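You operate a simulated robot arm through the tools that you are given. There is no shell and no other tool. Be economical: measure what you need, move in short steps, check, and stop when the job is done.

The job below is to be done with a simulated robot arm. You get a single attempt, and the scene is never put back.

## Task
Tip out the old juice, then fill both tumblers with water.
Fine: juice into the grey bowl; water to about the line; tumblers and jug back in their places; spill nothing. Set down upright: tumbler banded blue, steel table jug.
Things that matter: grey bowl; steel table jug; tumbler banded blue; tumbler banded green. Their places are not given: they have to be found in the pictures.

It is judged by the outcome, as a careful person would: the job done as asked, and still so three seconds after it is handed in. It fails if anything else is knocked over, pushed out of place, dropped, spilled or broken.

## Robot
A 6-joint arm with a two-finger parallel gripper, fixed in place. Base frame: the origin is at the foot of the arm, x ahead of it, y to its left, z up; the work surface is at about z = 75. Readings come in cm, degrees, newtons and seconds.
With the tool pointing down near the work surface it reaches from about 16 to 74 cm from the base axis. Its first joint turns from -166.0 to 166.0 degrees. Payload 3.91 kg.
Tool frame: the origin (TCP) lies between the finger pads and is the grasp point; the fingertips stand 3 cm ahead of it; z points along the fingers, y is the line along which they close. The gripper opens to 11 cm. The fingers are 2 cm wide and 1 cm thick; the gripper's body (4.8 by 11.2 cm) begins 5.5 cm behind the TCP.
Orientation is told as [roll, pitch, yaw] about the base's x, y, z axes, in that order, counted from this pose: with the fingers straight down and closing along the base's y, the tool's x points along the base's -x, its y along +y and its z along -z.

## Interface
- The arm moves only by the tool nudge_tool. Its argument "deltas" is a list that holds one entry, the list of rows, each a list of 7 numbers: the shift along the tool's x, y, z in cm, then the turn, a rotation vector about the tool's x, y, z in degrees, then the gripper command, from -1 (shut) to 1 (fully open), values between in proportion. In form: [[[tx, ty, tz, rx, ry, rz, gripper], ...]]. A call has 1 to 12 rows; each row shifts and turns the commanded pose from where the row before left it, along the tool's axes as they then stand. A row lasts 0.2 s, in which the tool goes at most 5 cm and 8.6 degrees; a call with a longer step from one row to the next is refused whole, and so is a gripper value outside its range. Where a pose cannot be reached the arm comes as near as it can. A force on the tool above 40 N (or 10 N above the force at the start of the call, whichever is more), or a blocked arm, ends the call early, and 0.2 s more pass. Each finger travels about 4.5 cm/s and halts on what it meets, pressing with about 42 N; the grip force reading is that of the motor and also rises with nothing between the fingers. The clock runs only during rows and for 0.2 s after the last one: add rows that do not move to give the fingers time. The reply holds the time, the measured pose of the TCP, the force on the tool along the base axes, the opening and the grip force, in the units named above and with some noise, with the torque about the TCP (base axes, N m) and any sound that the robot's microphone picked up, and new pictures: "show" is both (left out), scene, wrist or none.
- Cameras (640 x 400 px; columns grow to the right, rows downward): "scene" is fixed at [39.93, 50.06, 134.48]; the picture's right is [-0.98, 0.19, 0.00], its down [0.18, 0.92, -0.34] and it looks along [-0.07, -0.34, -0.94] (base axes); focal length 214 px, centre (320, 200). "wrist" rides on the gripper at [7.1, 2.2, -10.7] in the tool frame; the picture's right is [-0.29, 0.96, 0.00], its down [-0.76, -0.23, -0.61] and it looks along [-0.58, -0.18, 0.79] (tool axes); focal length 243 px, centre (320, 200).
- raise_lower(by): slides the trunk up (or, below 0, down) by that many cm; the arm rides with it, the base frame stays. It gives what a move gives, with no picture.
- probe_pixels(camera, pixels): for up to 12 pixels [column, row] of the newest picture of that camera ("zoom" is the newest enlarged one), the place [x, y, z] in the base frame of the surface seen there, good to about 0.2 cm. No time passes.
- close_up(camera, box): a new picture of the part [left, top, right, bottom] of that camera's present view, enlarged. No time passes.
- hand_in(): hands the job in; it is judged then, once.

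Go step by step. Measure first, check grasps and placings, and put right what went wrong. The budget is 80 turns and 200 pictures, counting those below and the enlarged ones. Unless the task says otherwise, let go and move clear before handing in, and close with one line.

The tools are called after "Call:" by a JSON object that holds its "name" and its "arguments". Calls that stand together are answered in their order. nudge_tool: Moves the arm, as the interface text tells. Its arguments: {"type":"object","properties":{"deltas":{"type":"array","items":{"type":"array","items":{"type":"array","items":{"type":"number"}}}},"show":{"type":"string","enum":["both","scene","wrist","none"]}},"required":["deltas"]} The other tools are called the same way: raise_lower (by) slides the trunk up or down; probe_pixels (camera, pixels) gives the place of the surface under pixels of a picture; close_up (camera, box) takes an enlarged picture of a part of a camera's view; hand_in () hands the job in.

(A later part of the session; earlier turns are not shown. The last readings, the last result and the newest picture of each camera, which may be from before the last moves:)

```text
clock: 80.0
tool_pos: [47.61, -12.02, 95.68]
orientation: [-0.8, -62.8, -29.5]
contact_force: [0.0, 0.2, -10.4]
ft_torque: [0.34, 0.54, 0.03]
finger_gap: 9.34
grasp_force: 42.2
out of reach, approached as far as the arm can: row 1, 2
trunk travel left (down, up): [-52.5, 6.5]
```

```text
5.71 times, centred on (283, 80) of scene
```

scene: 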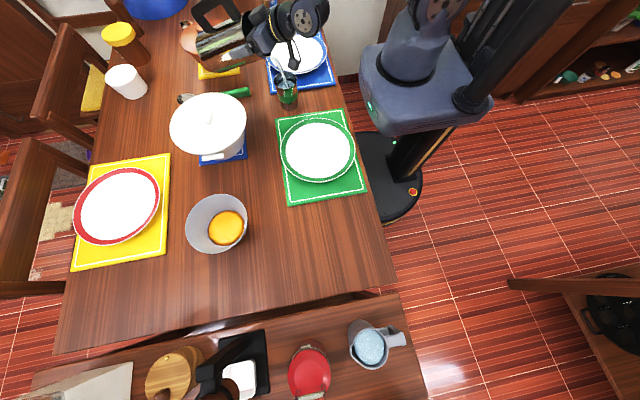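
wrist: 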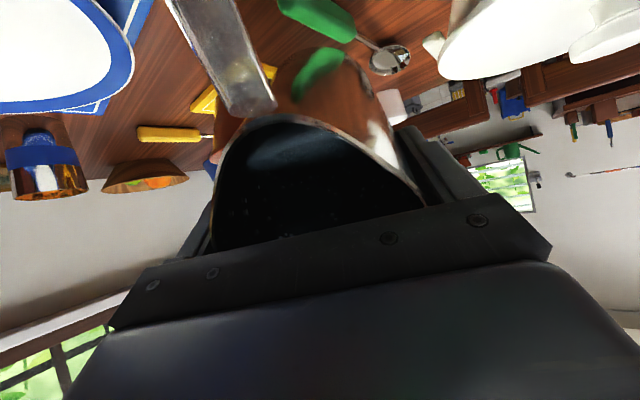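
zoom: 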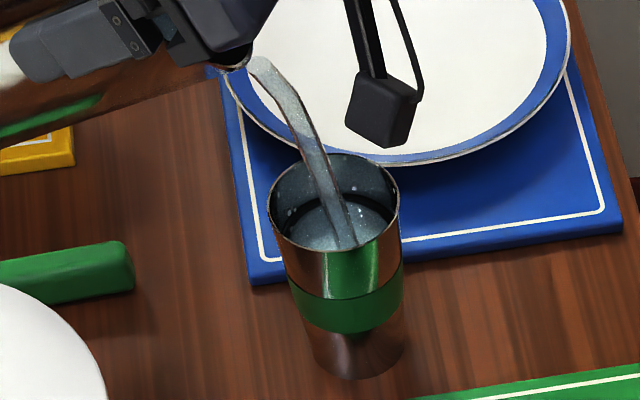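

It's flowing and the water is close to the line, so I'll cut off immediately.

Call:
{"name": "nudge_tool", "arguments": {"deltas": [[[0, 0, 0, 0, 8, 0, -1], [0, 0, 0, 0, 8, 0, -1], [0, 0, 0, 0, 6, 0, -1], [0, 0, 0, 0, 0, 0, -1]]], "show": "scene"}}

Call:
{"name": "close_up", "arguments": {"camera": "scene", "box": [258, 45, 308, 115]}}

Call:
{"name": "probe_pixels", "arguments": {"camera": "zoom", "pixels": [[350, 235], [360, 230], [370, 225], [345, 215], [330, 220], [325, 235], [310, 220], [340, 205]]}}

```text
clock: 81.0
tool_pos: [47.54, -11.99, 95.64]
orientation: [0.2, -41.0, -30.1]
contact_force: [0.9, 0.1, -10.2]
ft_torque: [0.27, 0.49, 0.03]
finger_gap: 9.35
grasp_force: 42.1
trunk travel left (down, up): [-52.5, 6.5]
```

scene: 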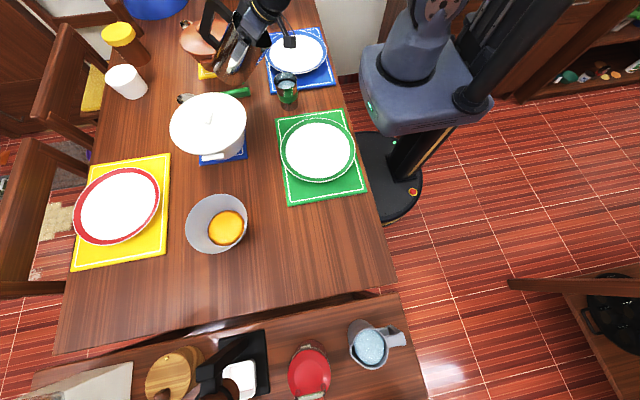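

```text
5.71 times, centred on (283, 80) of scene
```

zoom: 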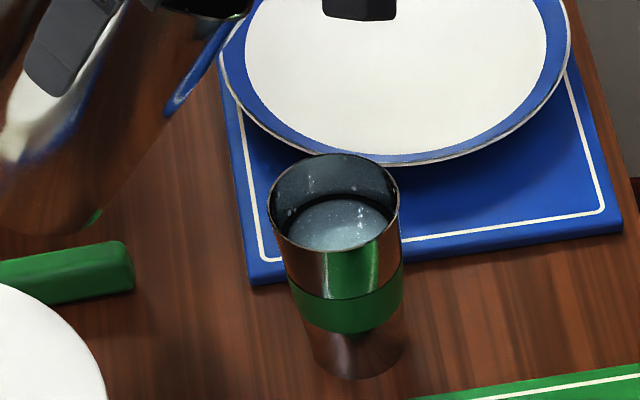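

```text
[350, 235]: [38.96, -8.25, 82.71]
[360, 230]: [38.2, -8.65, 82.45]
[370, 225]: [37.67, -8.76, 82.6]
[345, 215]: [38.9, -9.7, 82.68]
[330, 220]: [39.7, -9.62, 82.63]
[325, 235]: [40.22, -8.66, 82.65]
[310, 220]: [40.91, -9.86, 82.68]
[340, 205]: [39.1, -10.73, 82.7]
```

The green tumbler is filled to z≈82.65, right at the line. The blue one can't be seen well by the scene camera where it stands, so I'll park the jug, bring the tumbler to a visible spot for filling and carry it back after. First I'll raise the jug and level it.

Call:
{"name": "nudge_tool", "arguments": {"deltas": [[[-2.3, 0, -2.65, 0, 0, 0, -1], [-2.3, 0, -2.65, 0, 0, 0, -1], [-2.3, 0, -2.65, 0, 0, 0, -1], [-2.3, 0, -2.65, 0, 0, 0, -1], [0, 0, 0, 0, 6, 0, -1], [0, 0, 0, 0, 7, 0, -1], [0, 0, 0, 0, 7, 0, -1], [0, 0, 0, 0, 7, 0, -1], [0, 0, 0, 0, 7, 0, -1], [0, 0, 0, 0, 7, 0, -1], [0, 0, 0, 0, 0, 0, -1]]]}}

Call:
{"name": "probe_pixels", "arguments": {"camera": "scene", "pixels": [[255, 60], [258, 75], [250, 92], [262, 92], [225, 95], [238, 72], [246, 25], [260, 40], [270, 180], [270, 200], [260, 190], [280, 200]]}}

```text
clock: 83.4
tool_pos: [47.53, -12.02, 109.63]
orientation: [0.1, 0.1, -30.0]
contact_force: [0.0, -0.2, -9.7]
ft_torque: [0.11, 0.14, -0.04]
finger_gap: 9.34
grasp_force: 42.4
trunk travel left (down, up): [-52.5, 6.5]
```

scene: 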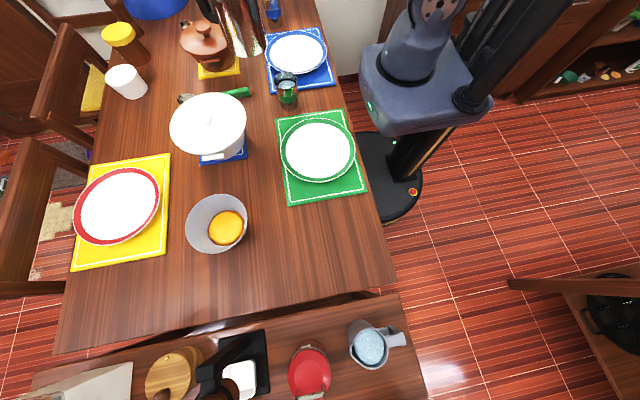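
wrist: 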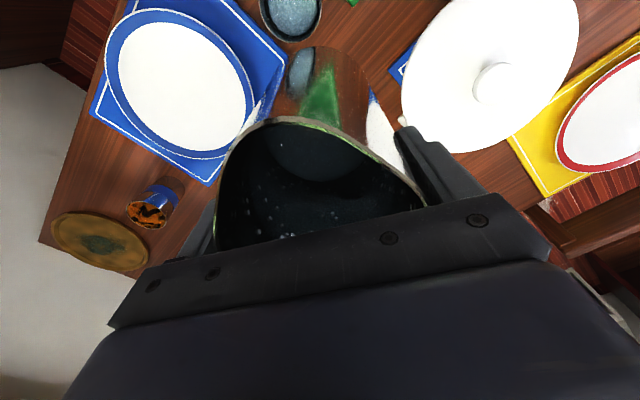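

```text
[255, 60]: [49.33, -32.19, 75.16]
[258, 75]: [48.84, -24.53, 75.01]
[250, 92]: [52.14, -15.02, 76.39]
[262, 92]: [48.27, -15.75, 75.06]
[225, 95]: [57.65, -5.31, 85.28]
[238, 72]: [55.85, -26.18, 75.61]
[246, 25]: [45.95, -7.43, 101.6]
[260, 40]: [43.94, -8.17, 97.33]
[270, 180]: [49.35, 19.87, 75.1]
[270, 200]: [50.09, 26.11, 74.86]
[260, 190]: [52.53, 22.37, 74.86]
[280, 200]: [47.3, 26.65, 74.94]
```

I've picked a parking spot for the jug at about (47,28), which is clear wood, and a filling spot for the blue tumbler at about (47,-2). I'll carry the jug over level.

Call:
{"name": "nudge_tool", "arguments": {"deltas": [[[0.5, 0.8, 0, 0, 0, 0, -1], [1.2, 2, 0, 0, 0, 0, -1], [1.9, 3.2, 0, 0, 0, 0, -1], [2.1, 3.6, 0, 0, 0, 0, -1], [2.2, 3.7, 0, 0, 0, 0, -1], [2.2, 3.7, 0, 0, 0, 0, -1], [2.2, 3.7, 0, 0, 0, 0, -1], [2.2, 3.7, 0, 0, 0, 0, -1], [2.1, 3.6, 0, 0, 0, 0, -1], [1.9, 3.2, 0, 0, 0, 0, -1], [1.3, 2.2, 0, 0, 0, 0, -1], [0.6, 1, 0, 0, 0, 0, -1]]], "show": "none"}}

Call:
{"name": "nudge_tool", "arguments": {"deltas": [[[0, 0, 2, 0, 0, 0, -1], [0, 0, 3.5, 0, 0, 0, -1], [0, 0, 3.5, 0, 0, 0, -1], [0, 0, 3, 0, 0, 0, -1], [0, 0, 2, 0, 0, 0, -1], [0, 0, 1, 0, 0, 0, -1], [0, 0, 0, 0, 0, 0, -1]]]}}

```text
clock: 86.0
tool_pos: [47.11, 28.04, 109.64]
orientation: [0.1, 0.0, -30.0]
contact_force: [-0.7, 0.7, -9.8]
ft_torque: [0.11, 0.14, -0.03]
finger_gap: 9.31
grasp_force: 42.3
trunk travel left (down, up): [-52.5, 6.5]
```

```text
clock: 87.6
tool_pos: [47.14, 28.03, 94.68]
orientation: [0.1, 0.0, -30.0]
contact_force: [-0.3, 0.0, -8.6]
ft_torque: [0.1, 0.2, 0.0]
finger_gap: 9.29
grasp_force: 41.8
trunk travel left (down, up): [-52.5, 6.5]
```

scene: 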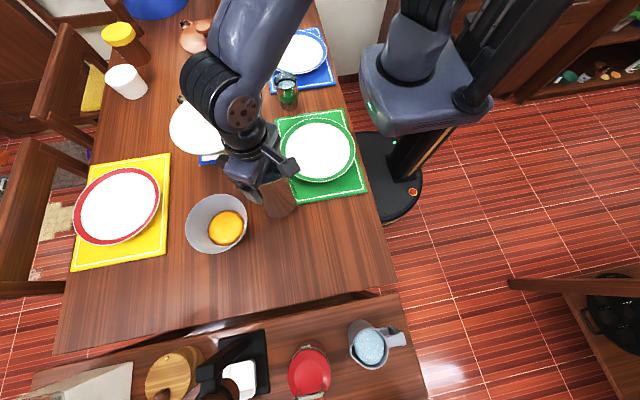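
wrist: 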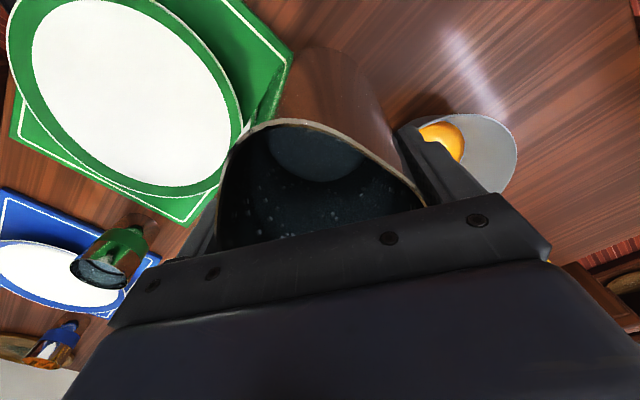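

The jug would overlap the green mat's corner here, so I'll shift to about (45,37) and then lower gently until contact.

Call:
{"name": "nudge_tool", "arguments": {"deltas": [[[1.2, 1.4, 0, 0, 0, 0, -1], [2, 2, 0, 0, 0, 0, -1], [2, 2, 0, 0, 0, 0, -1], [1.1, 1.34, 0, 0, 0, 0, -1], [0, 0, 0, 0, 0, 0, -1]]]}}

Call:
{"name": "close_up", "arguments": {"camera": "scene", "box": [180, 150, 330, 280]}}

```text
clock: 88.8
tool_pos: [45.01, 37.21, 94.58]
orientation: [0.1, 0.0, -30.0]
contact_force: [0.4, -0.1, -9.3]
ft_torque: [0.12, 0.19, -0.02]
finger_gap: 9.31
grasp_force: 42.5
trunk travel left (down, up): [-52.5, 6.5]
```

scene: 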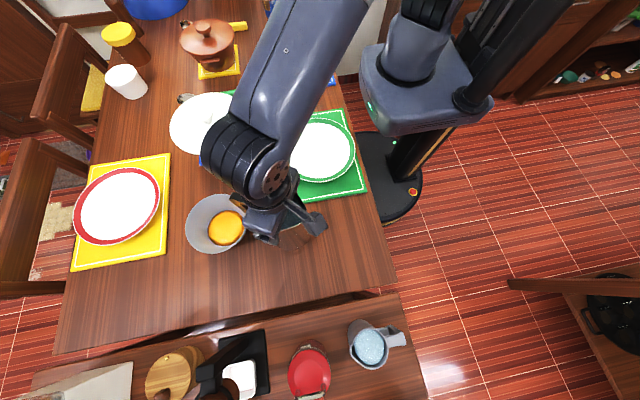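
wrist: 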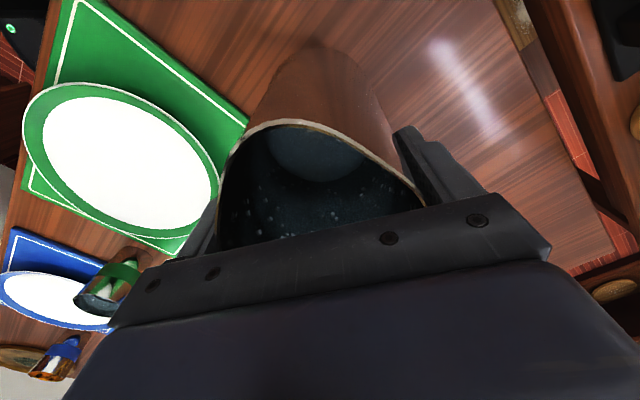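

```text
3.08 times, centred on (255, 215) of scene
```

zoom: 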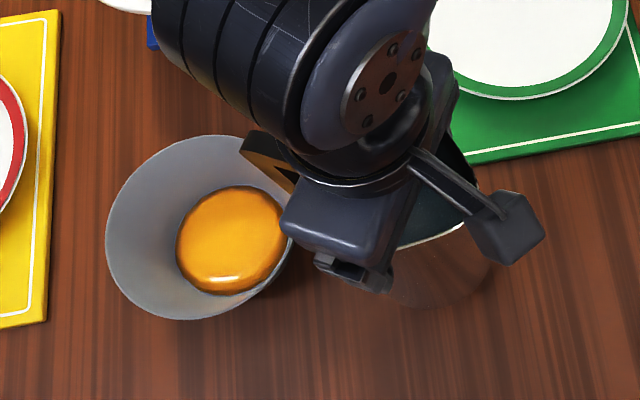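

The handle is close to the bowl, so I'll shift 2 cm away and then lower slowly while watching the force.

Call:
{"name": "nudge_tool", "arguments": {"deltas": [[[1.1, -0.15, 0, 0, 0, 0, -1], [1.03, -0.15, 0, 0, 0, 0, -1], [0, 0, 1.2, 0, 0, 0, -1], [0, 0, 1.2, 0, 0, 0, -1], [0, 0, 0.8, 0, 0, 0, -1], [0, 0, 0.4, 0, 0, 0, -1], [0, 0, 0, 0, 0, 0, -1]]], "show": "none"}}

Call:
{"name": "nudge_tool", "arguments": {"deltas": [[[0, 0, 0.4, 0, 0, 0, -1], [0, 0, 0, 0, 0, 0, -1]]], "show": "none"}}

```text
clock: 90.4
tool_pos: [42.87, 37.64, 90.97]
orientation: [0.0, 0.1, -30.0]
contact_force: [0.0, -0.2, -9.1]
ft_torque: [0.13, 0.2, 0.01]
finger_gap: 9.31
grasp_force: 42.1
trunk travel left (down, up): [-52.5, 6.5]
```

```text
clock: 91.0
tool_pos: [43.02, 37.77, 90.59]
orientation: [0.1, -0.1, -30.0]
contact_force: [-0.3, -0.6, -9.6]
ft_torque: [0.09, 0.2, -0.01]
finger_gap: 9.31
grasp_force: 42.3
trunk travel left (down, up): [-52.5, 6.5]
```

The jug is still hanging at about 9.3 N with no contact yet. I'll continue down in small steps.

Call:
{"name": "nudge_tool", "arguments": {"deltas": [[[0, 0, 0.4, 0, 0, 0, -1], [0, 0, 0, 0, 0, 0, -1]]], "show": "none"}}

Call:
{"name": "nudge_tool", "arguments": {"deltas": [[[0, 0, 0.3, 0, 0, 0, -1], [0, 0, 0, 0, 0, 0, -1]]], "show": "none"}}

Call:
{"name": "nudge_tool", "arguments": {"deltas": [[[0, 0, 0.2, 0, 0, 0, -1], [0, 0, 0, 0, 0, 0, -1]]], "show": "scene"}}

```text
clock: 91.6
tool_pos: [43.13, 37.94, 90.34]
orientation: [0.1, 0.1, -30.0]
contact_force: [-0.2, -0.8, -9.1]
ft_torque: [0.1, 0.17, 0.0]
finger_gap: 9.29
grasp_force: 42.5
trunk travel left (down, up): [-52.5, 6.5]
```

```text
clock: 92.2
tool_pos: [43.06, 37.78, 90.18]
orientation: [0.3, 0.0, -30.0]
contact_force: [-1.9, -3.7, 11.6]
ft_torque: [-0.61, -0.72, -0.23]
finger_gap: 9.28
grasp_force: 42.1
trunk travel left (down, up): [-52.5, 6.5]
```

```text
clock: 92.8
tool_pos: [42.76, 37.7, 89.97]
orientation: [0.4, -0.1, -29.9]
contact_force: [-8.2, 1.3, 32.3]
ft_torque: [-0.35, -0.28, 0.01]
finger_gap: 9.28
grasp_force: 41.6
trunk travel left (down, up): [-52.5, 6.5]
```

scene: 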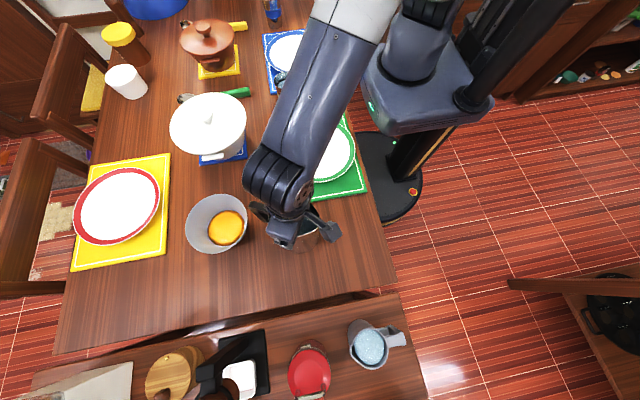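

It's on the table now. I'll ease off slightly and open, then rise straight up.

Call:
{"name": "nudge_tool", "arguments": {"deltas": [[[0, 0, -0.2, 0, 0, 0, -1], [0, 0, 0, 0, 0, 0, 0.75], [0, 0, 0, 0, 0, 0, 0.9], [0, 0, 0, 0, 0, 0, 1], [0, 0, 0, 0, 0, 0, 1], [0, 0, 0, 0, 0, 0, 1]]], "show": "none"}}

Call:
{"name": "nudge_tool", "arguments": {"deltas": [[[0, 0, -2, 0, 0, 0, 1], [0, 0, -4, 0, 0, 0, 1], [0, 0, -4, 0, 0, 0, 1], [0, 0, -4, 0, 0, 0, 1], [0, 0, -4, 0, 0, 0, 1], [0, 0, 0, 0, 0, -7.5, 1], [0, 0, 0, 0, 0, -7.5, 1], [0, 0, 0, 0, 0, -7.5, 1], [0, 0, 0, 0, 0, -7.5, 1]]]}}

```text
clock: 94.2
tool_pos: [43.01, 37.66, 89.92]
orientation: [0.2, -0.1, -30.0]
contact_force: [0.7, 0.0, 0.2]
ft_torque: [-0.01, -0.01, -0.01]
finger_gap: 11.0
grasp_force: 0.1
trunk travel left (down, up): [-52.5, 6.5]
```

```text
clock: 96.2
tool_pos: [43.09, 37.78, 107.96]
orientation: [0.0, -0.2, 0.1]
contact_force: [-0.1, 0.2, -0.3]
ft_torque: [0.01, 0.03, 0.01]
finger_gap: 11.01
grasp_force: 0.0
trunk travel left (down, up): [-52.5, 6.5]
```

scene: 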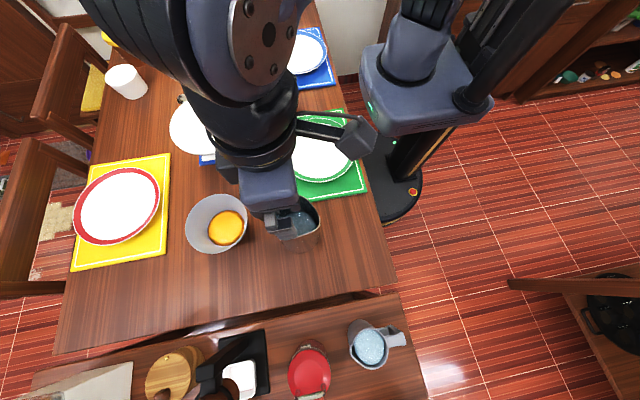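
wrist: 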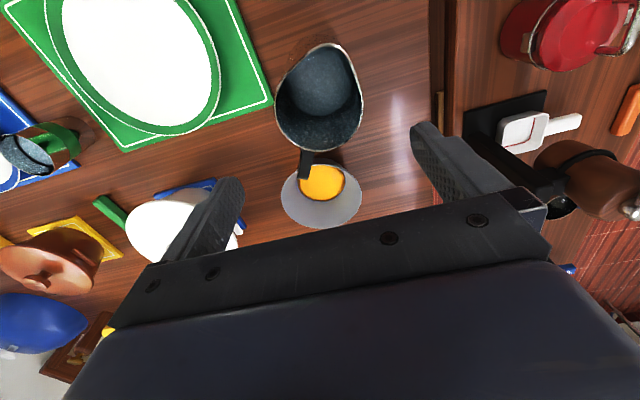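

The jug stands safely. Now I'll go back to the blue tumbler.

Call:
{"name": "nudge_tool", "arguments": {"deltas": [[[0.2, -4.5, 0, 0, 0, 0, 1], [0.2, -4.5, 0, 0, 0, 0, 1], [0.2, -4.5, 0, 0, 0, 0, 1], [0.2, -4.5, 0, 0, 0, 0, 1], [0.2, -4.5, 0, 0, 0, 0, 1], [0.2, -4.5, 0, 0, 0, 0, 1], [0.2, -4.5, 0, 0, 0, 0, 1], [0.2, -4.5, 0, 0, 0, 0, 1], [0.2, -4.5, 0, 0, 0, 0, 1], [0.2, -4.5, 0, 0, 0, 0, 1], [0.2, -4.5, 0, 0, 0, 0, 1], [0.2, -4.5, 0, 0, 0, 0, 1]]], "show": "none"}}

Call:
{"name": "nudge_tool", "arguments": {"deltas": [[[0.2, -4.4, 0, 0, 0, 0, 1], [0.2, -4.4, 0, 0, 0, 0, 1], [0.2, -4.4, 0, 0, 0, 0, 1], [0.2, -4.4, 0, 0, 0, 0, 1], [0.2, -4.4, 0, 0, 0, 0, 1], [0.2, -4.4, 0, 0, 0, 0, 1], [0.2, -4.4, 0, 0, 0, 0, 1], [0.2, -4.5, 0, 0, 0, 0, 1], [0, 0, 4, 0, 0, 0, 1], [0, 0, 4, 0, 0, 0, 1], [0, 0, 4, 0, 0, 0, 1], [0, 0, 3.5, 0, 0, 0, 1]]], "show": "wrist"}}

```text
clock: 98.8
tool_pos: [40.78, -16.27, 107.91]
orientation: [0.1, 0.0, 0.1]
contact_force: [-0.9, -0.2, -0.5]
ft_torque: [-0.02, 0.01, -0.03]
finger_gap: 10.99
grasp_force: 0.1
trunk travel left (down, up): [-52.5, 6.5]
```

```text
clock: 101.4
tool_pos: [38.94, -51.64, 92.39]
orientation: [0.0, -0.1, 0.0]
contact_force: [0.0, 0.7, -0.4]
ft_torque: [-0.01, -0.01, -0.04]
finger_gap: 11.01
grasp_force: 0.0
trunk travel left (down, up): [-52.5, 6.5]
```

wrist: 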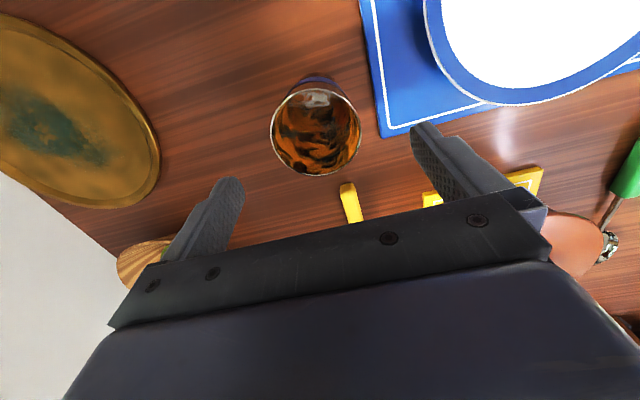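

I'm aligned above it. I'll descend 10 cm, grasp and lift.

Call:
{"name": "nudge_tool", "arguments": {"deltas": [[[-0.15, 0, 3.5, 0, 0, 0, 1], [0, 0, 3.5, 0, 0, 0, 1], [0, 0, 2.8, 0, 0, 0, 1], [0, 0, 0, 0, 0, 0, 0.6], [0, 0, 0, 0, 0, 0, 0.2], [0, 0, 0, 0, 0, 0, -0.3], [0, 0, 0, 0, 0, 0, -1], [0, 0, 0, 0, 0, 0, -1], [0, 0, 0, 0, 0, 0, -1]]], "show": "none"}}

Call:
{"name": "nudge_tool", "arguments": {"deltas": [[[0, 0, -1, 0, 0, 0, -1], [0, 0, -3, 0, 0, 0, -1], [0, 0, -4, 0, 0, 0, -1], [0, 0, -4, 0, 0, 0, -1], [0, 0, -4, 0, 0, 0, -1], [0, 0, -4, 0, 0, 0, -1], [0, 2, -2, 0, 0, 0, -1], [-0.7, 4, 0, 0, 0, 0, -1], [-0.7, 4.4, 0, 0, 0, 0, -1], [-0.7, 4.4, 0, 0, 0, 0, -1], [-0.7, 4.4, 0, 0, 0, 0, -1], [-0.7, 4.4, 0, 0, 0, 0, -1]]], "show": "wrist"}}

```text
clock: 103.4
tool_pos: [39.12, -51.6, 82.6]
orientation: [0.1, -0.2, 0.0]
contact_force: [0.2, -0.7, 0.0]
ft_torque: [0.01, 0.0, -0.02]
finger_gap: 7.07
grasp_force: 41.7
trunk travel left (down, up): [-52.5, 6.5]
```

```text
clock: 106.0
tool_pos: [42.62, -27.89, 104.49]
orientation: [0.0, -0.1, 0.0]
contact_force: [0.6, 0.2, -1.0]
ft_torque: [-0.02, -0.02, 0.0]
finger_gap: 7.08
grasp_force: 41.5
trunk travel left (down, up): [-52.5, 6.5]
```

wrist: 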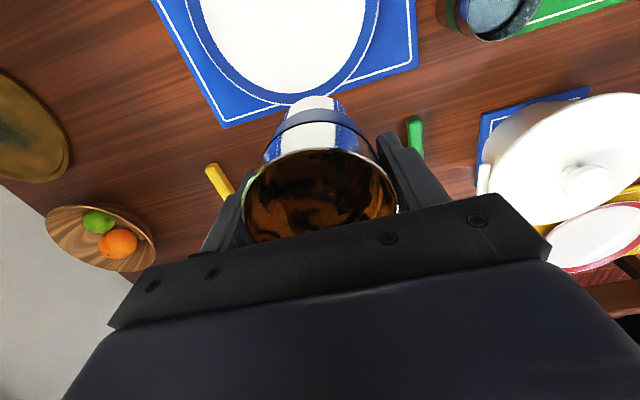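

The tumbler is held. I'll check that the filling spot is clear by probing the wood, the blue trivet and the green tumbler.

Call:
{"name": "probe_pixels", "arguments": {"camera": "wrist", "pixels": [[482, 118], [585, 90], [478, 180], [450, 80], [500, 60], [520, 75], [470, 110], [414, 118], [490, 40], [560, 60]]}}

```text
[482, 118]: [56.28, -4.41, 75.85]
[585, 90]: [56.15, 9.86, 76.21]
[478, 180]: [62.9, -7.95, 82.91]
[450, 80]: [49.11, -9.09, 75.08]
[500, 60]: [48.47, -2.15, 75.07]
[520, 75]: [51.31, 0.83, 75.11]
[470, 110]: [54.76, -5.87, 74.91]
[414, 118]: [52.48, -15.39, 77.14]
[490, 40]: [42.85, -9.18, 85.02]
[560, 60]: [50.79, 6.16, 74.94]
```

The spot (48,-1) is clear wood. I'll go there and set the tumbler down.

Call:
{"name": "nudge_tool", "arguments": {"deltas": [[[-0.77, 3.85, 0, 0, 0, 0, -1], [-0.77, 3.85, 0, 0, 0, 0, -1], [-0.77, 3.85, 0, 0, 0, 0, -1], [-0.77, 3.85, 0, 0, 0, 0, -1], [-0.77, 3.85, 0, 0, 0, 0, -1], [-0.77, 3.85, 0, 0, 0, 0, -1], [-0.77, 3.8, 0, 0, 0, 0, -1], [0, 0, 4, 0, 0, 0, -1], [0, 0, 4, 0, 0, 0, -1], [0, 0, 4, 0, 0, 0, -1], [0, 0, 4, 0, 0, 0, -1], [0, 0, 3, 0, 0, 0, -1]]], "show": "scene"}}

```text
clock: 108.6
tool_pos: [48.02, -1.15, 85.79]
orientation: [0.1, -0.1, 0.1]
contact_force: [-0.6, -0.1, -1.7]
ft_torque: [-0.02, 0.02, -0.01]
finger_gap: 7.06
grasp_force: 41.7
trunk travel left (down, up): [-52.5, 6.5]
```

scene: 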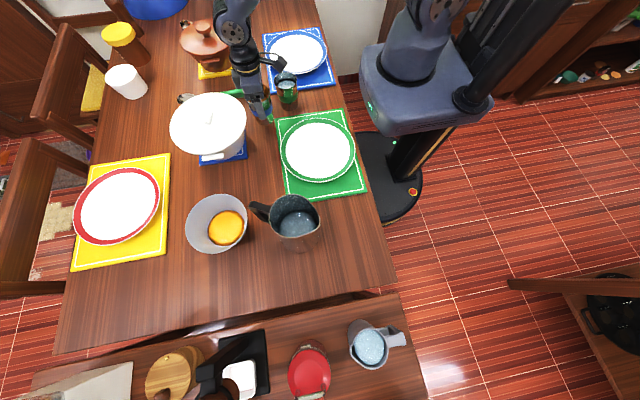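

I'll lower the last 3.1 cm, release and rise.

Call:
{"name": "nudge_tool", "arguments": {"deltas": [[[0, 0, 1.5, 0, 0, 0, -1], [0, 0, 1, 0, 0, 0, -1], [0, 0, 0.5, 0, 0, 0, -1], [0, 0, 0.15, 0, 0, 0, -1], [0, 0, 0, 0, 0, 0, -0.2], [0, 0, 0, 0, 0, 0, 0.3], [0, 0, 0, 0, 0, 0, 0.8], [0, 0, 0, 0, 0, 0, 1], [0, 0, 0, 0, 0, 0, 1]]], "show": "none"}}

Call:
{"name": "nudge_tool", "arguments": {"deltas": [[[0, 0, -3, 0, 0, 0, 1], [0, 0, -4, 0, 0, 0, 1], [0, 0, -4, 0, 0, 0, 1], [0, 0, -4, 0, 0, 0, 1], [0, 0, -4, 0, 0, 0, 1], [0, 0, -4, 0, 0, 0, 1], [0.3, 4.5, -1, 0, 0, 0, 1], [0.6, 4.5, 0, 0, 0, 0, 1], [0.6, 4.5, 0, 0, 0, 0, 1], [0.6, 4.5, 0, 0, 0, 0, 1], [0.6, 4.5, 0, 0, 0, 0, 1], [0.6, 4.5, 0, 0, 0, 0, 1]]]}}

```text
clock: 110.6
tool_pos: [48.13, -1.05, 82.58]
orientation: [0.1, -0.2, 0.1]
contact_force: [-0.1, -0.7, 0.8]
ft_torque: [0.02, 0.01, 0.02]
finger_gap: 10.98
grasp_force: 0.0
trunk travel left (down, up): [-52.5, 6.5]
```

```text
clock: 113.2
tool_pos: [44.66, 26.06, 106.47]
orientation: [0.1, 0.0, 0.0]
contact_force: [0.3, 0.1, 0.0]
ft_torque: [0.0, -0.02, -0.02]
finger_gap: 11.02
grasp_force: 0.1
trunk travel left (down, up): [-52.5, 6.5]
```

scene: 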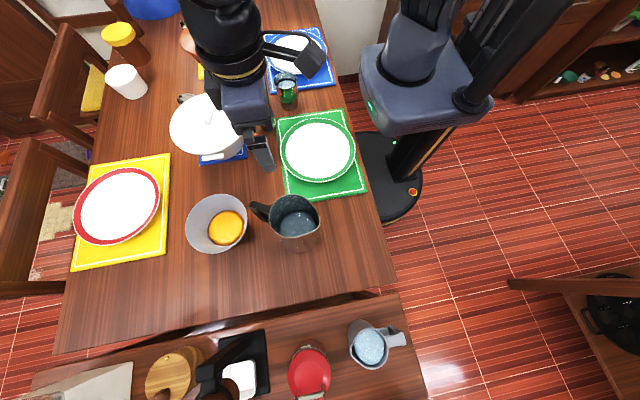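
wrist: 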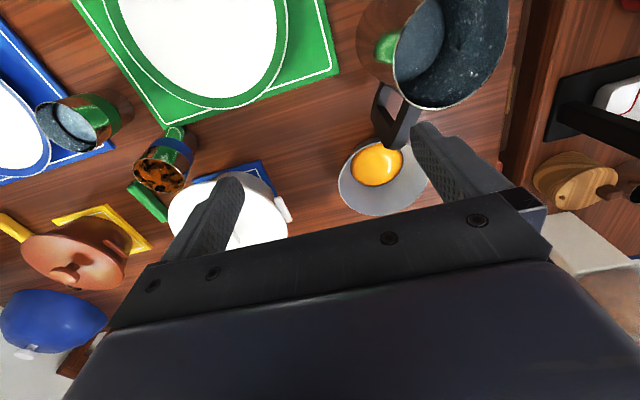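

Call:
{"name": "close_up", "arguments": {"camera": "scene", "box": [240, 180, 340, 260]}}

Call:
{"name": "nudge_tool", "arguments": {"deltas": [[[0, 0, 0, 0, 0, 7.5, 1], [0, 0, 0, 0, 0, 7.5, 1], [0, 0, 0, 0, 0, 7.5, 1], [0, 0, 0, 0, 0, 7.5, 1]]], "show": "none"}}

```text
5.00 times, centred on (290, 220) of scene
```

zoom: 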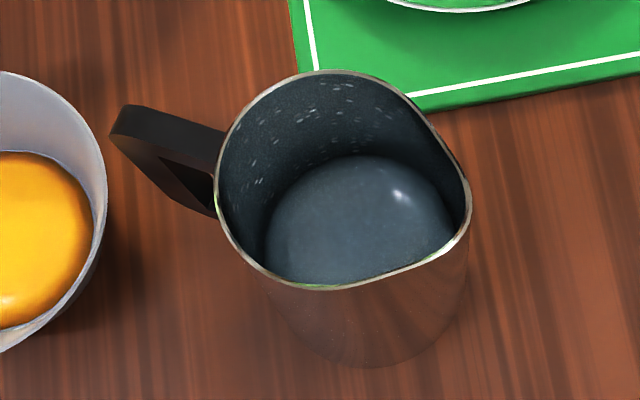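

```text
clock: 114.2
tool_pos: [44.65, 25.99, 106.4]
orientation: [0.1, -0.1, -30.1]
contact_force: [0.7, 0.4, 0.5]
ft_torque: [-0.02, 0.0, 0.0]
finger_gap: 11.0
grasp_force: 0.1
trunk travel left (down, up): [-52.5, 6.5]
```

Call:
{"name": "probe_pixels", "arguments": {"camera": "zoom", "pixels": [[217, 175], [230, 238], [320, 287], [340, 71], [250, 110], [405, 100], [467, 215], [460, 240], [440, 140], [360, 220], [280, 275], [115, 120]]}}

```text
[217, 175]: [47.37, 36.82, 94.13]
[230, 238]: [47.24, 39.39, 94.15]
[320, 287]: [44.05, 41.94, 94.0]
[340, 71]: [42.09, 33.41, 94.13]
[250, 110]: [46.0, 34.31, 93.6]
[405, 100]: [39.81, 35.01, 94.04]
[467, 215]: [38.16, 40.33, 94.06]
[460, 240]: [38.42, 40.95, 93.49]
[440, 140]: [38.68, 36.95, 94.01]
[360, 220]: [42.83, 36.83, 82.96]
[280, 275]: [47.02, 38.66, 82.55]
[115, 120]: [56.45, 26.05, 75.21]
```

The jug centre is (43.0,37.75). I'll move over and descend to the same grip height.

Call:
{"name": "nudge_tool", "arguments": {"deltas": [[[1.83, 2.34, 0, 0, 0, 0, 1], [1.83, 2.34, 0, 0, 0, 0, 1], [1.83, 2.34, 0, 0, 0, 0, 1], [1.83, 2.34, 0, 0, 0, 0, 1], [0, 0, 3, 0, 0, 0, 1], [0, 0, 3, 0, 0, 0, 1], [0, 0, 0, 0, 0, 0, 1]]], "show": "wrist"}}

```text
clock: 115.8
tool_pos: [43.13, 37.8, 100.5]
orientation: [0.1, -0.1, -30.0]
contact_force: [0.0, -0.8, -0.6]
ft_torque: [0.02, 0.01, 0.0]
finger_gap: 11.0
grasp_force: 0.1
trunk travel left (down, up): [-52.5, 6.5]
```

wrist: 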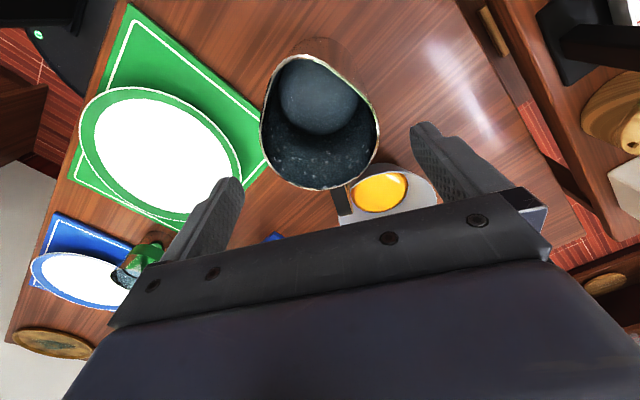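

The view matches the first aligned grasp. I'll descend and close, then lift.

Call:
{"name": "nudge_tool", "arguments": {"deltas": [[[0, 0, 3, 0, 0, 0, 1], [0, 0, 3, 0, 0, 0, 1], [0, 0, 2.6, 0, 0, 0, 1], [0, 0, 2.0, 0, 0, 0, 1], [0, 0, 0, 0, 0, 0, 1], [0, 0, 0, 0, 0, 0, 0.7], [0, 0, 0, 0, 0, 0, 0.4], [0, 0, 0, 0, 0, 0, -1], [0, 0, 0, 0, 0, 0, -1], [0, 0, 0, 0, 0, 0, -1]]], "show": "none"}}

Call:
{"name": "nudge_tool", "arguments": {"deltas": [[[0, 0, -0.5, 0, 0, 0, -1], [0, 0, -1.5, 0, 0, 0, -1], [0, 0, -2.5, 0, 0, 0, -1], [0, 0, -3, 0, 0, 0, -1], [0, 0, -3, 0, 0, 0, -1], [0, 0, -3, 0, 0, 0, -1], [0, 0, -3, 0, 0, 0, -1], [0, 0, -2.5, 0, 0, 0, -1], [0, 0, -1, 0, 0, 0, -1], [0, 0, 0, 0, 0, 7.5, -1], [0, 0, 0, 0, 0, 7.5, -1], [0, 0, 0, 0, 0, 0, -1]]], "show": "scene"}}

Call:
{"name": "close_up", "arguments": {"camera": "scene", "box": [230, 70, 310, 150]}}

```text
clock: 118.0
tool_pos: [42.98, 37.79, 89.84]
orientation: [0.1, -0.1, -30.1]
contact_force: [-0.7, -1.3, 0.1]
ft_torque: [0.0, 0.05, -0.01]
finger_gap: 9.38
grasp_force: 42.1
trunk travel left (down, up): [-52.5, 6.5]
```

```text
clock: 120.6
tool_pos: [43.12, 37.74, 109.93]
orientation: [0.0, 0.0, -45.1]
contact_force: [-0.1, 0.0, -9.9]
ft_torque: [0.14, 0.15, -0.01]
finger_gap: 9.4
grasp_force: 41.6
trunk travel left (down, up): [-52.5, 6.5]
```

scene: 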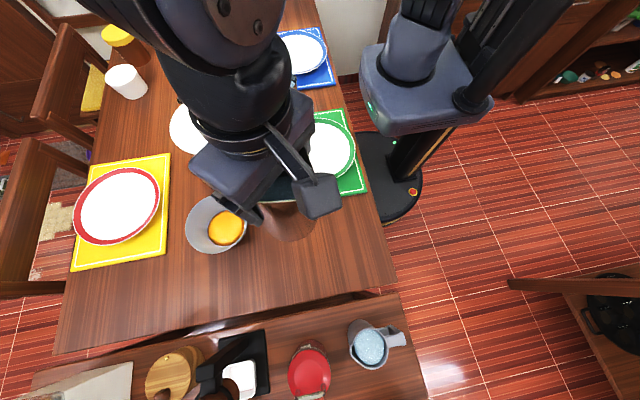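

```text
5.00 times, centred on (270, 110) of scene
```

zoom: 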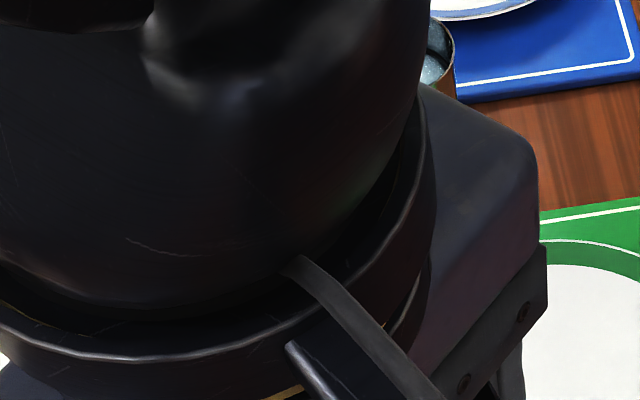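

The jug is held at about 1.0 kg. I'll turn to yaw -55° and carry it toward the blue tumbler at (48.1,-1.1).

Call:
{"name": "nudge_tool", "arguments": {"deltas": [[[0, 0, 0, 0, 0, 5, -1], [0, 0, 0, 0, 0, 5, -1], [-0.8, -0.35, 0, 0, 0, 0, -1], [-2, -0.85, 0, 0, 0, 0, -1], [-3.2, -1.35, 0, 0, 0, 0, -1], [-3.8, -1.6, 0, 0, 0, 0, -1], [-4, -1.7, 0, 0, 0, 0, -1], [-4, -1.7, 0, 0, 0, 0, -1], [-4, -1.7, 0, 0, 0, 0, -1], [-4, -1.7, 0, 0, 0, 0, -1], [-4, -1.7, 0, 0, 0, 0, -1], [-4, -1.7, 0, 0, 0, 0, -1]]], "show": "none"}}

Call:
{"name": "nudge_tool", "arguments": {"deltas": [[[-3.6, -1.5, 0, 0, 0, 0, -1], [-2.8, -1.2, 0, 0, 0, 0, -1], [-1.8, -0.75, 0, 0, 0, 0, -1], [-1.0, -0.4, 0, 0, 0, 0, -1], [0, 0, 0, 0, -4, 0, -1], [0, 0, 0, 0, -6, 0, -1], [0, 0, 0, 0, -7, 0, -1], [0, 0, 0, 0, -7, 0, -1], [0, 0, 0, 0, -7, 0, -1], [0, 0, 0, 0, -6, 0, -1], [0, 0, 0, 0, -5, 0, -1], [0, 0, 0, 0, 0, 0, -1]]], "show": "scene"}}

Call:
{"name": "close_up", "arguments": {"camera": "scene", "box": [220, 60, 310, 150]}}

```text
clock: 123.2
tool_pos: [50.64, 1.39, 110.12]
orientation: [0.1, 0.0, -55.1]
contact_force: [-0.5, -0.1, -9.9]
ft_torque: [0.15, 0.13, -0.01]
finger_gap: 9.39
grasp_force: 41.8
trunk travel left (down, up): [-52.5, 6.5]
```

```text
clock: 125.8
tool_pos: [52.76, -7.86, 109.76]
orientation: [0.2, -42.0, -55.1]
contact_force: [0.5, -0.2, -10.2]
ft_torque: [0.52, 0.33, -0.01]
finger_gap: 9.35
grasp_force: 42.0
trunk travel left (down, up): [-52.5, 6.5]
```

scene: 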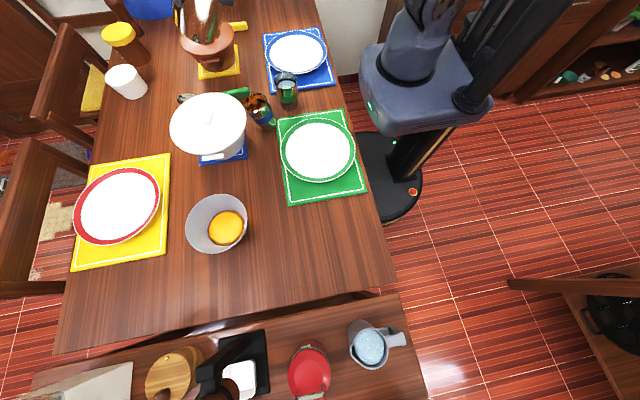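

```text
4.44 times, centred on (265, 105) of scene
```

zoom: 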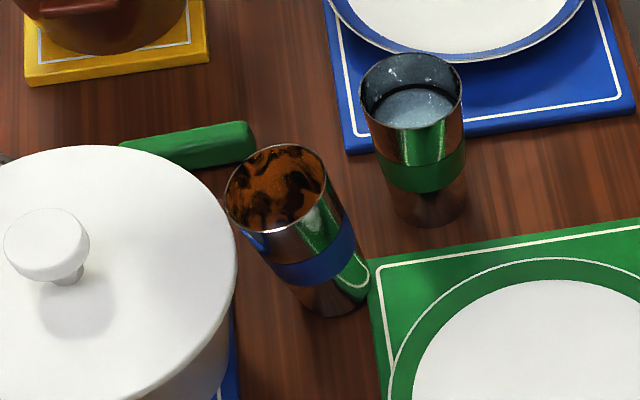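

Call:
{"name": "probe_pixels", "arguments": {"camera": "zoom", "pixels": [[45, 230], [226, 190], [327, 190], [285, 145], [265, 232], [315, 220], [318, 160], [150, 170], [235, 240], [60, 260]]}}

```text
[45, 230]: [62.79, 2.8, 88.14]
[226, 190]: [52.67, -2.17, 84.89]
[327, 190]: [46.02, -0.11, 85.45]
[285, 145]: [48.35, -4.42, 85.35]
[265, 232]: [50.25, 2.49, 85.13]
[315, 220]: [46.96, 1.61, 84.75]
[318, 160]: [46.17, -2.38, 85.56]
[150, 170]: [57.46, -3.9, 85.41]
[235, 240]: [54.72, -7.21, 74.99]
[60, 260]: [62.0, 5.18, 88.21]
```

The blue tumbler's rim reads 0.6 cm higher on its right side; its base may be resting on the green mat's corner. I'll look closer.

Call:
{"name": "close_up", "arguments": {"camera": "scene", "box": [245, 85, 315, 140]}}

Call:
{"name": "probe_pixels", "arguments": {"camera": "zoom", "pixels": [[205, 330], [215, 275], [250, 340], [285, 300], [298, 262], [310, 250], [260, 300], [235, 260]]}}

```text
7.27 times, centred on (280, 112) of scene
```

zoom: 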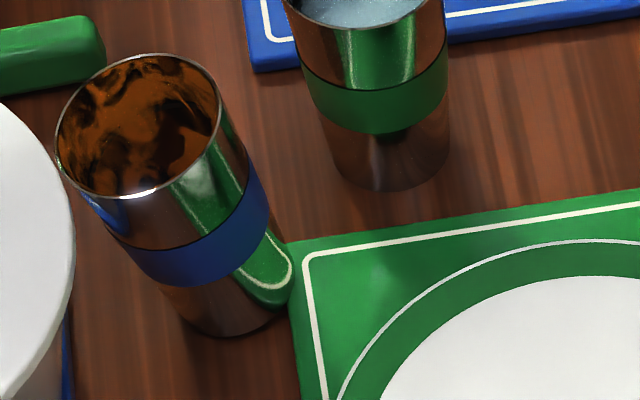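

```text
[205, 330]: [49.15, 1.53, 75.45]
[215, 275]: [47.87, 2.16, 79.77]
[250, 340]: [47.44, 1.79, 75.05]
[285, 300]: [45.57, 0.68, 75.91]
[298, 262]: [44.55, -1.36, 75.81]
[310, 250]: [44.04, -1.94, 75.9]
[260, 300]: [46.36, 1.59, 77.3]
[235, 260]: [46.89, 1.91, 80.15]
```

The tumbler leans about 6° on the mat corner but stands firm, so I'll fill it as it is, aiming at its rim centre (49.3,-1.0), and straighten it when picking it up. I'll lower the spout now.

Call:
{"name": "nudge_tool", "arguments": {"deltas": [[[0, 0, 0, 0, -6, 0, -1], [1, 0.2, 1, 0, 0, 0, -1], [2, 0.3, 2, 0, 0, 0, -1], [2.4, 0.3, 2.4, 0, 0, 0, -1], [2.3, 0.3, 2.4, 0, 0, 0, -1], [1.6, 0, 1.7, 0, 0, 0, -1], [1, 0, 1, 0, 0, 0, -1], [0, 0, 0, 0, -4, 0, -1], [0, 0, 0, 0, 0, 0, -1]]], "show": "scene"}}

Call:
{"name": "close_up", "arguments": {"camera": "scene", "box": [220, 60, 310, 150]}}

```text
clock: 127.8
tool_pos: [54.33, -7.84, 95.24]
orientation: [0.1, -52.0, -55.0]
contact_force: [0.1, -0.3, -9.1]
ft_torque: [0.51, 0.38, 0.0]
finger_gap: 9.34
grasp_force: 42.0
trunk travel left (down, up): [-52.5, 6.5]
```

scene: 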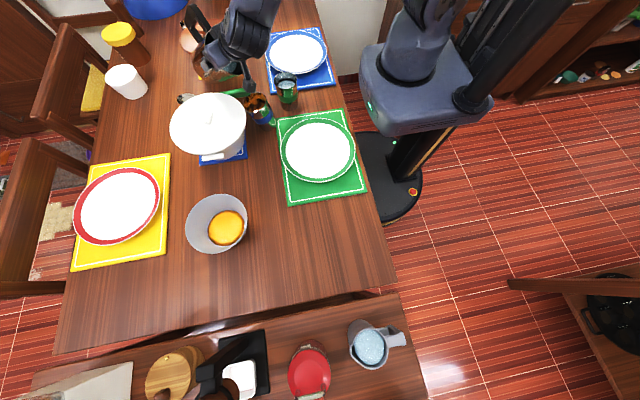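

```text
4.44 times, centred on (265, 105) of scene
```

zoom: 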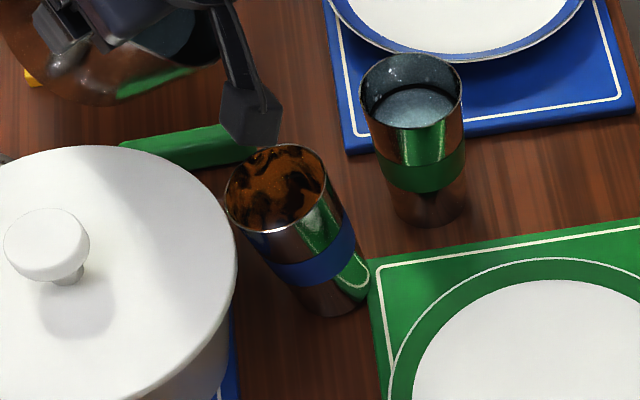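

Call:
{"name": "probe_pixels", "arguments": {"camera": "zoom", "pixels": [[215, 62], [222, 50], [200, 68], [175, 80], [225, 60], [250, 115], [120, 105]]}}

```text
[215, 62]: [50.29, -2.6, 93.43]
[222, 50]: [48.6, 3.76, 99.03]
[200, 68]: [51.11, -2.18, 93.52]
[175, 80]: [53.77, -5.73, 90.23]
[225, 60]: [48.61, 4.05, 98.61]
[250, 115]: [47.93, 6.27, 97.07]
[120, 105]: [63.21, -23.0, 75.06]
```

The spout edge is at (50.3,-2.6,93.4), about 1.9 cm upstream of the mouth centre as planned. I'll tilt to about 62°.

Call:
{"name": "nudge_tool", "arguments": {"deltas": [[[0, 0, 0, 0, -4, 0, -1], [0, 0, 0, 0, -3, 0, -1], [0, 0, 0, 0, -2, 0, -1], [0, 0, 0, 0, -1.5, 0, -1]]], "show": "scene"}}

Call:
{"name": "close_up", "arguments": {"camera": "scene", "box": [230, 60, 300, 140]}}

```text
clock: 128.8
tool_pos: [54.21, -8.09, 95.12]
orientation: [0.1, -62.4, -55.2]
contact_force: [0.7, -0.4, -9.2]
ft_torque: [0.54, 0.37, 0.0]
finger_gap: 9.33
grasp_force: 42.4
trunk travel left (down, up): [-52.5, 6.5]
```

scene: 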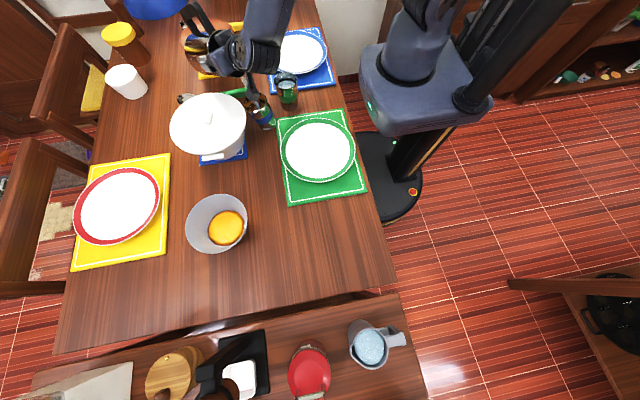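

```text
5.00 times, centred on (265, 100) of scene
```

zoom: 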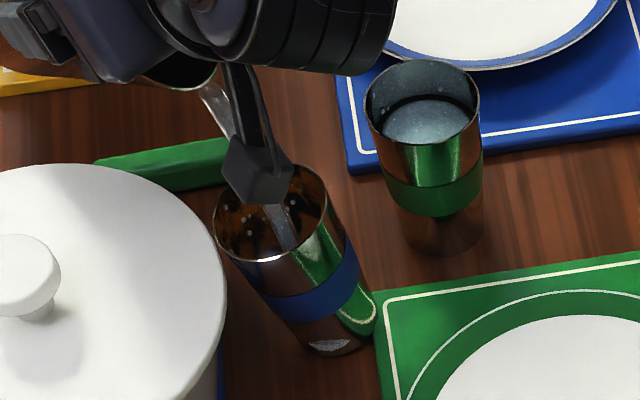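

The stream enters the mouth. I'll shift 0.7 cm upstream to centre it and let it flow.

Call:
{"name": "nudge_tool", "arguments": {"deltas": [[[-0.33, 0, 0.62, 0, -0.8, 0, -1], [0, 0, 0, 0, -0.8, 0, -1]]], "show": "scene"}}

Call:
{"name": "close_up", "arguments": {"camera": "scene", "box": [230, 60, 300, 140]}}

Call:
{"name": "probe_pixels", "arguments": {"camera": "zoom", "pixels": [[285, 230], [280, 215], [265, 235], [240, 235], [300, 225], [330, 345], [230, 130]]}}

```text
clock: 129.4
tool_pos: [54.73, -8.67, 95.26]
orientation: [0.2, -64.2, -55.2]
contact_force: [-0.2, -0.3, -9.2]
ft_torque: [0.5, 0.42, -0.01]
finger_gap: 9.33
grasp_force: 42.2
trunk travel left (down, up): [-52.5, 6.5]
```

scene: 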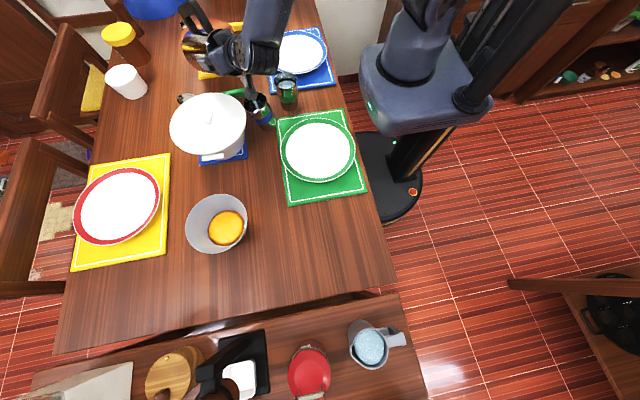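

```text
5.00 times, centred on (265, 100) of scene
```

zoom: 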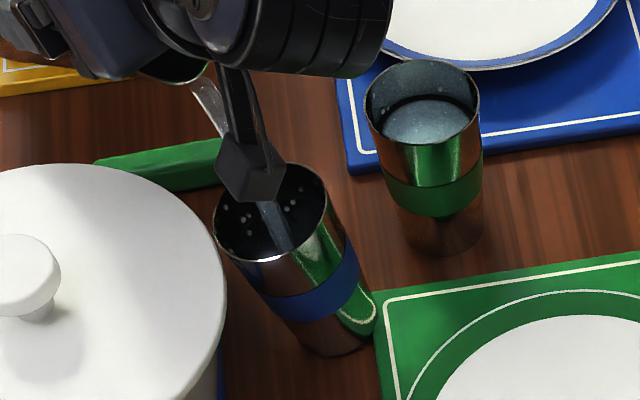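

```text
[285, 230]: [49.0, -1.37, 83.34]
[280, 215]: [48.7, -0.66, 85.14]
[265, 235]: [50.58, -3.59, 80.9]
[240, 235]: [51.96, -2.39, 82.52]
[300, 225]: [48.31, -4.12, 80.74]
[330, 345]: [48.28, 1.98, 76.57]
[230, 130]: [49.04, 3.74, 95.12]
```

The stream is now centred at (48.7,-0.7) on the rim plane. I'll keep pouring with a slow tilt increase.

Call:
{"name": "nudge_tool", "arguments": {"deltas": [[[0, 0, 0, 0, -1, 0, -1], [0, 0, 0, 0, -0.7, 0, -1], [0, 0, 0, 0, -0.7, 0, -1], [0, 0, 0, 0, -0.6, 0, -1]]], "show": "scene"}}

Call:
{"name": "close_up", "arguments": {"camera": "scene", "box": [230, 60, 300, 140]}}

Call:
{"name": "probe_pixels", "arguments": {"camera": "zoom", "pixels": [[285, 230], [280, 215], [265, 240], [240, 235], [300, 225], [250, 240], [260, 250], [300, 235]]}}

```text
clock: 130.4
tool_pos: [54.6, -8.62, 95.25]
orientation: [0.1, -67.1, -55.2]
contact_force: [0.6, 1.0, -8.0]
ft_torque: [0.47, 0.37, -0.03]
finger_gap: 9.33
grasp_force: 42.3
trunk travel left (down, up): [-52.5, 6.5]
```

scene: 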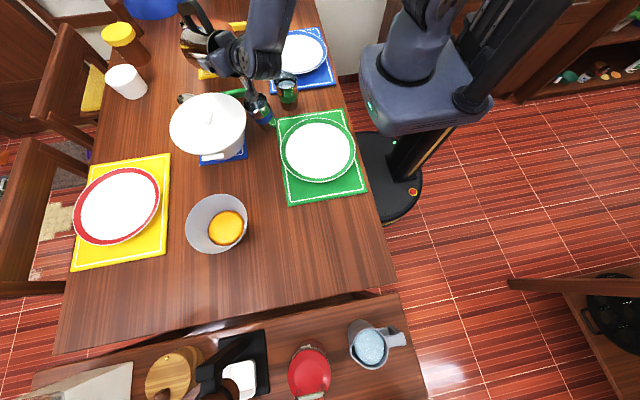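

```text
5.00 times, centred on (265, 100) of scene
```

zoom: 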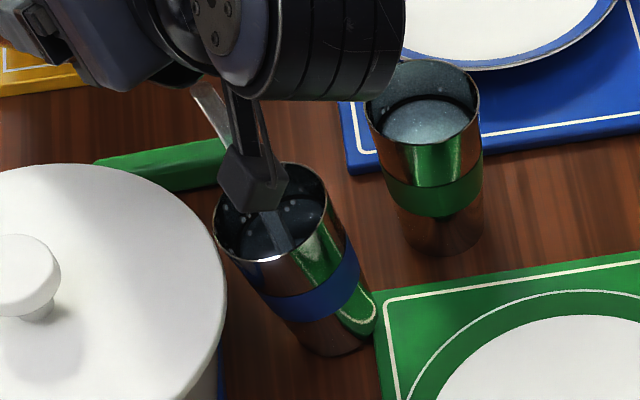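

```text
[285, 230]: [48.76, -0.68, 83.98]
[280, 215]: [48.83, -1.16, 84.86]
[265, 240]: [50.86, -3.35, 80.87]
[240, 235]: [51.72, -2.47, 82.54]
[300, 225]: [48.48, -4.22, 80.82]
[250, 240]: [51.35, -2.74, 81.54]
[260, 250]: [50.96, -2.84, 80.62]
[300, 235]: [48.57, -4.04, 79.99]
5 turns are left
```

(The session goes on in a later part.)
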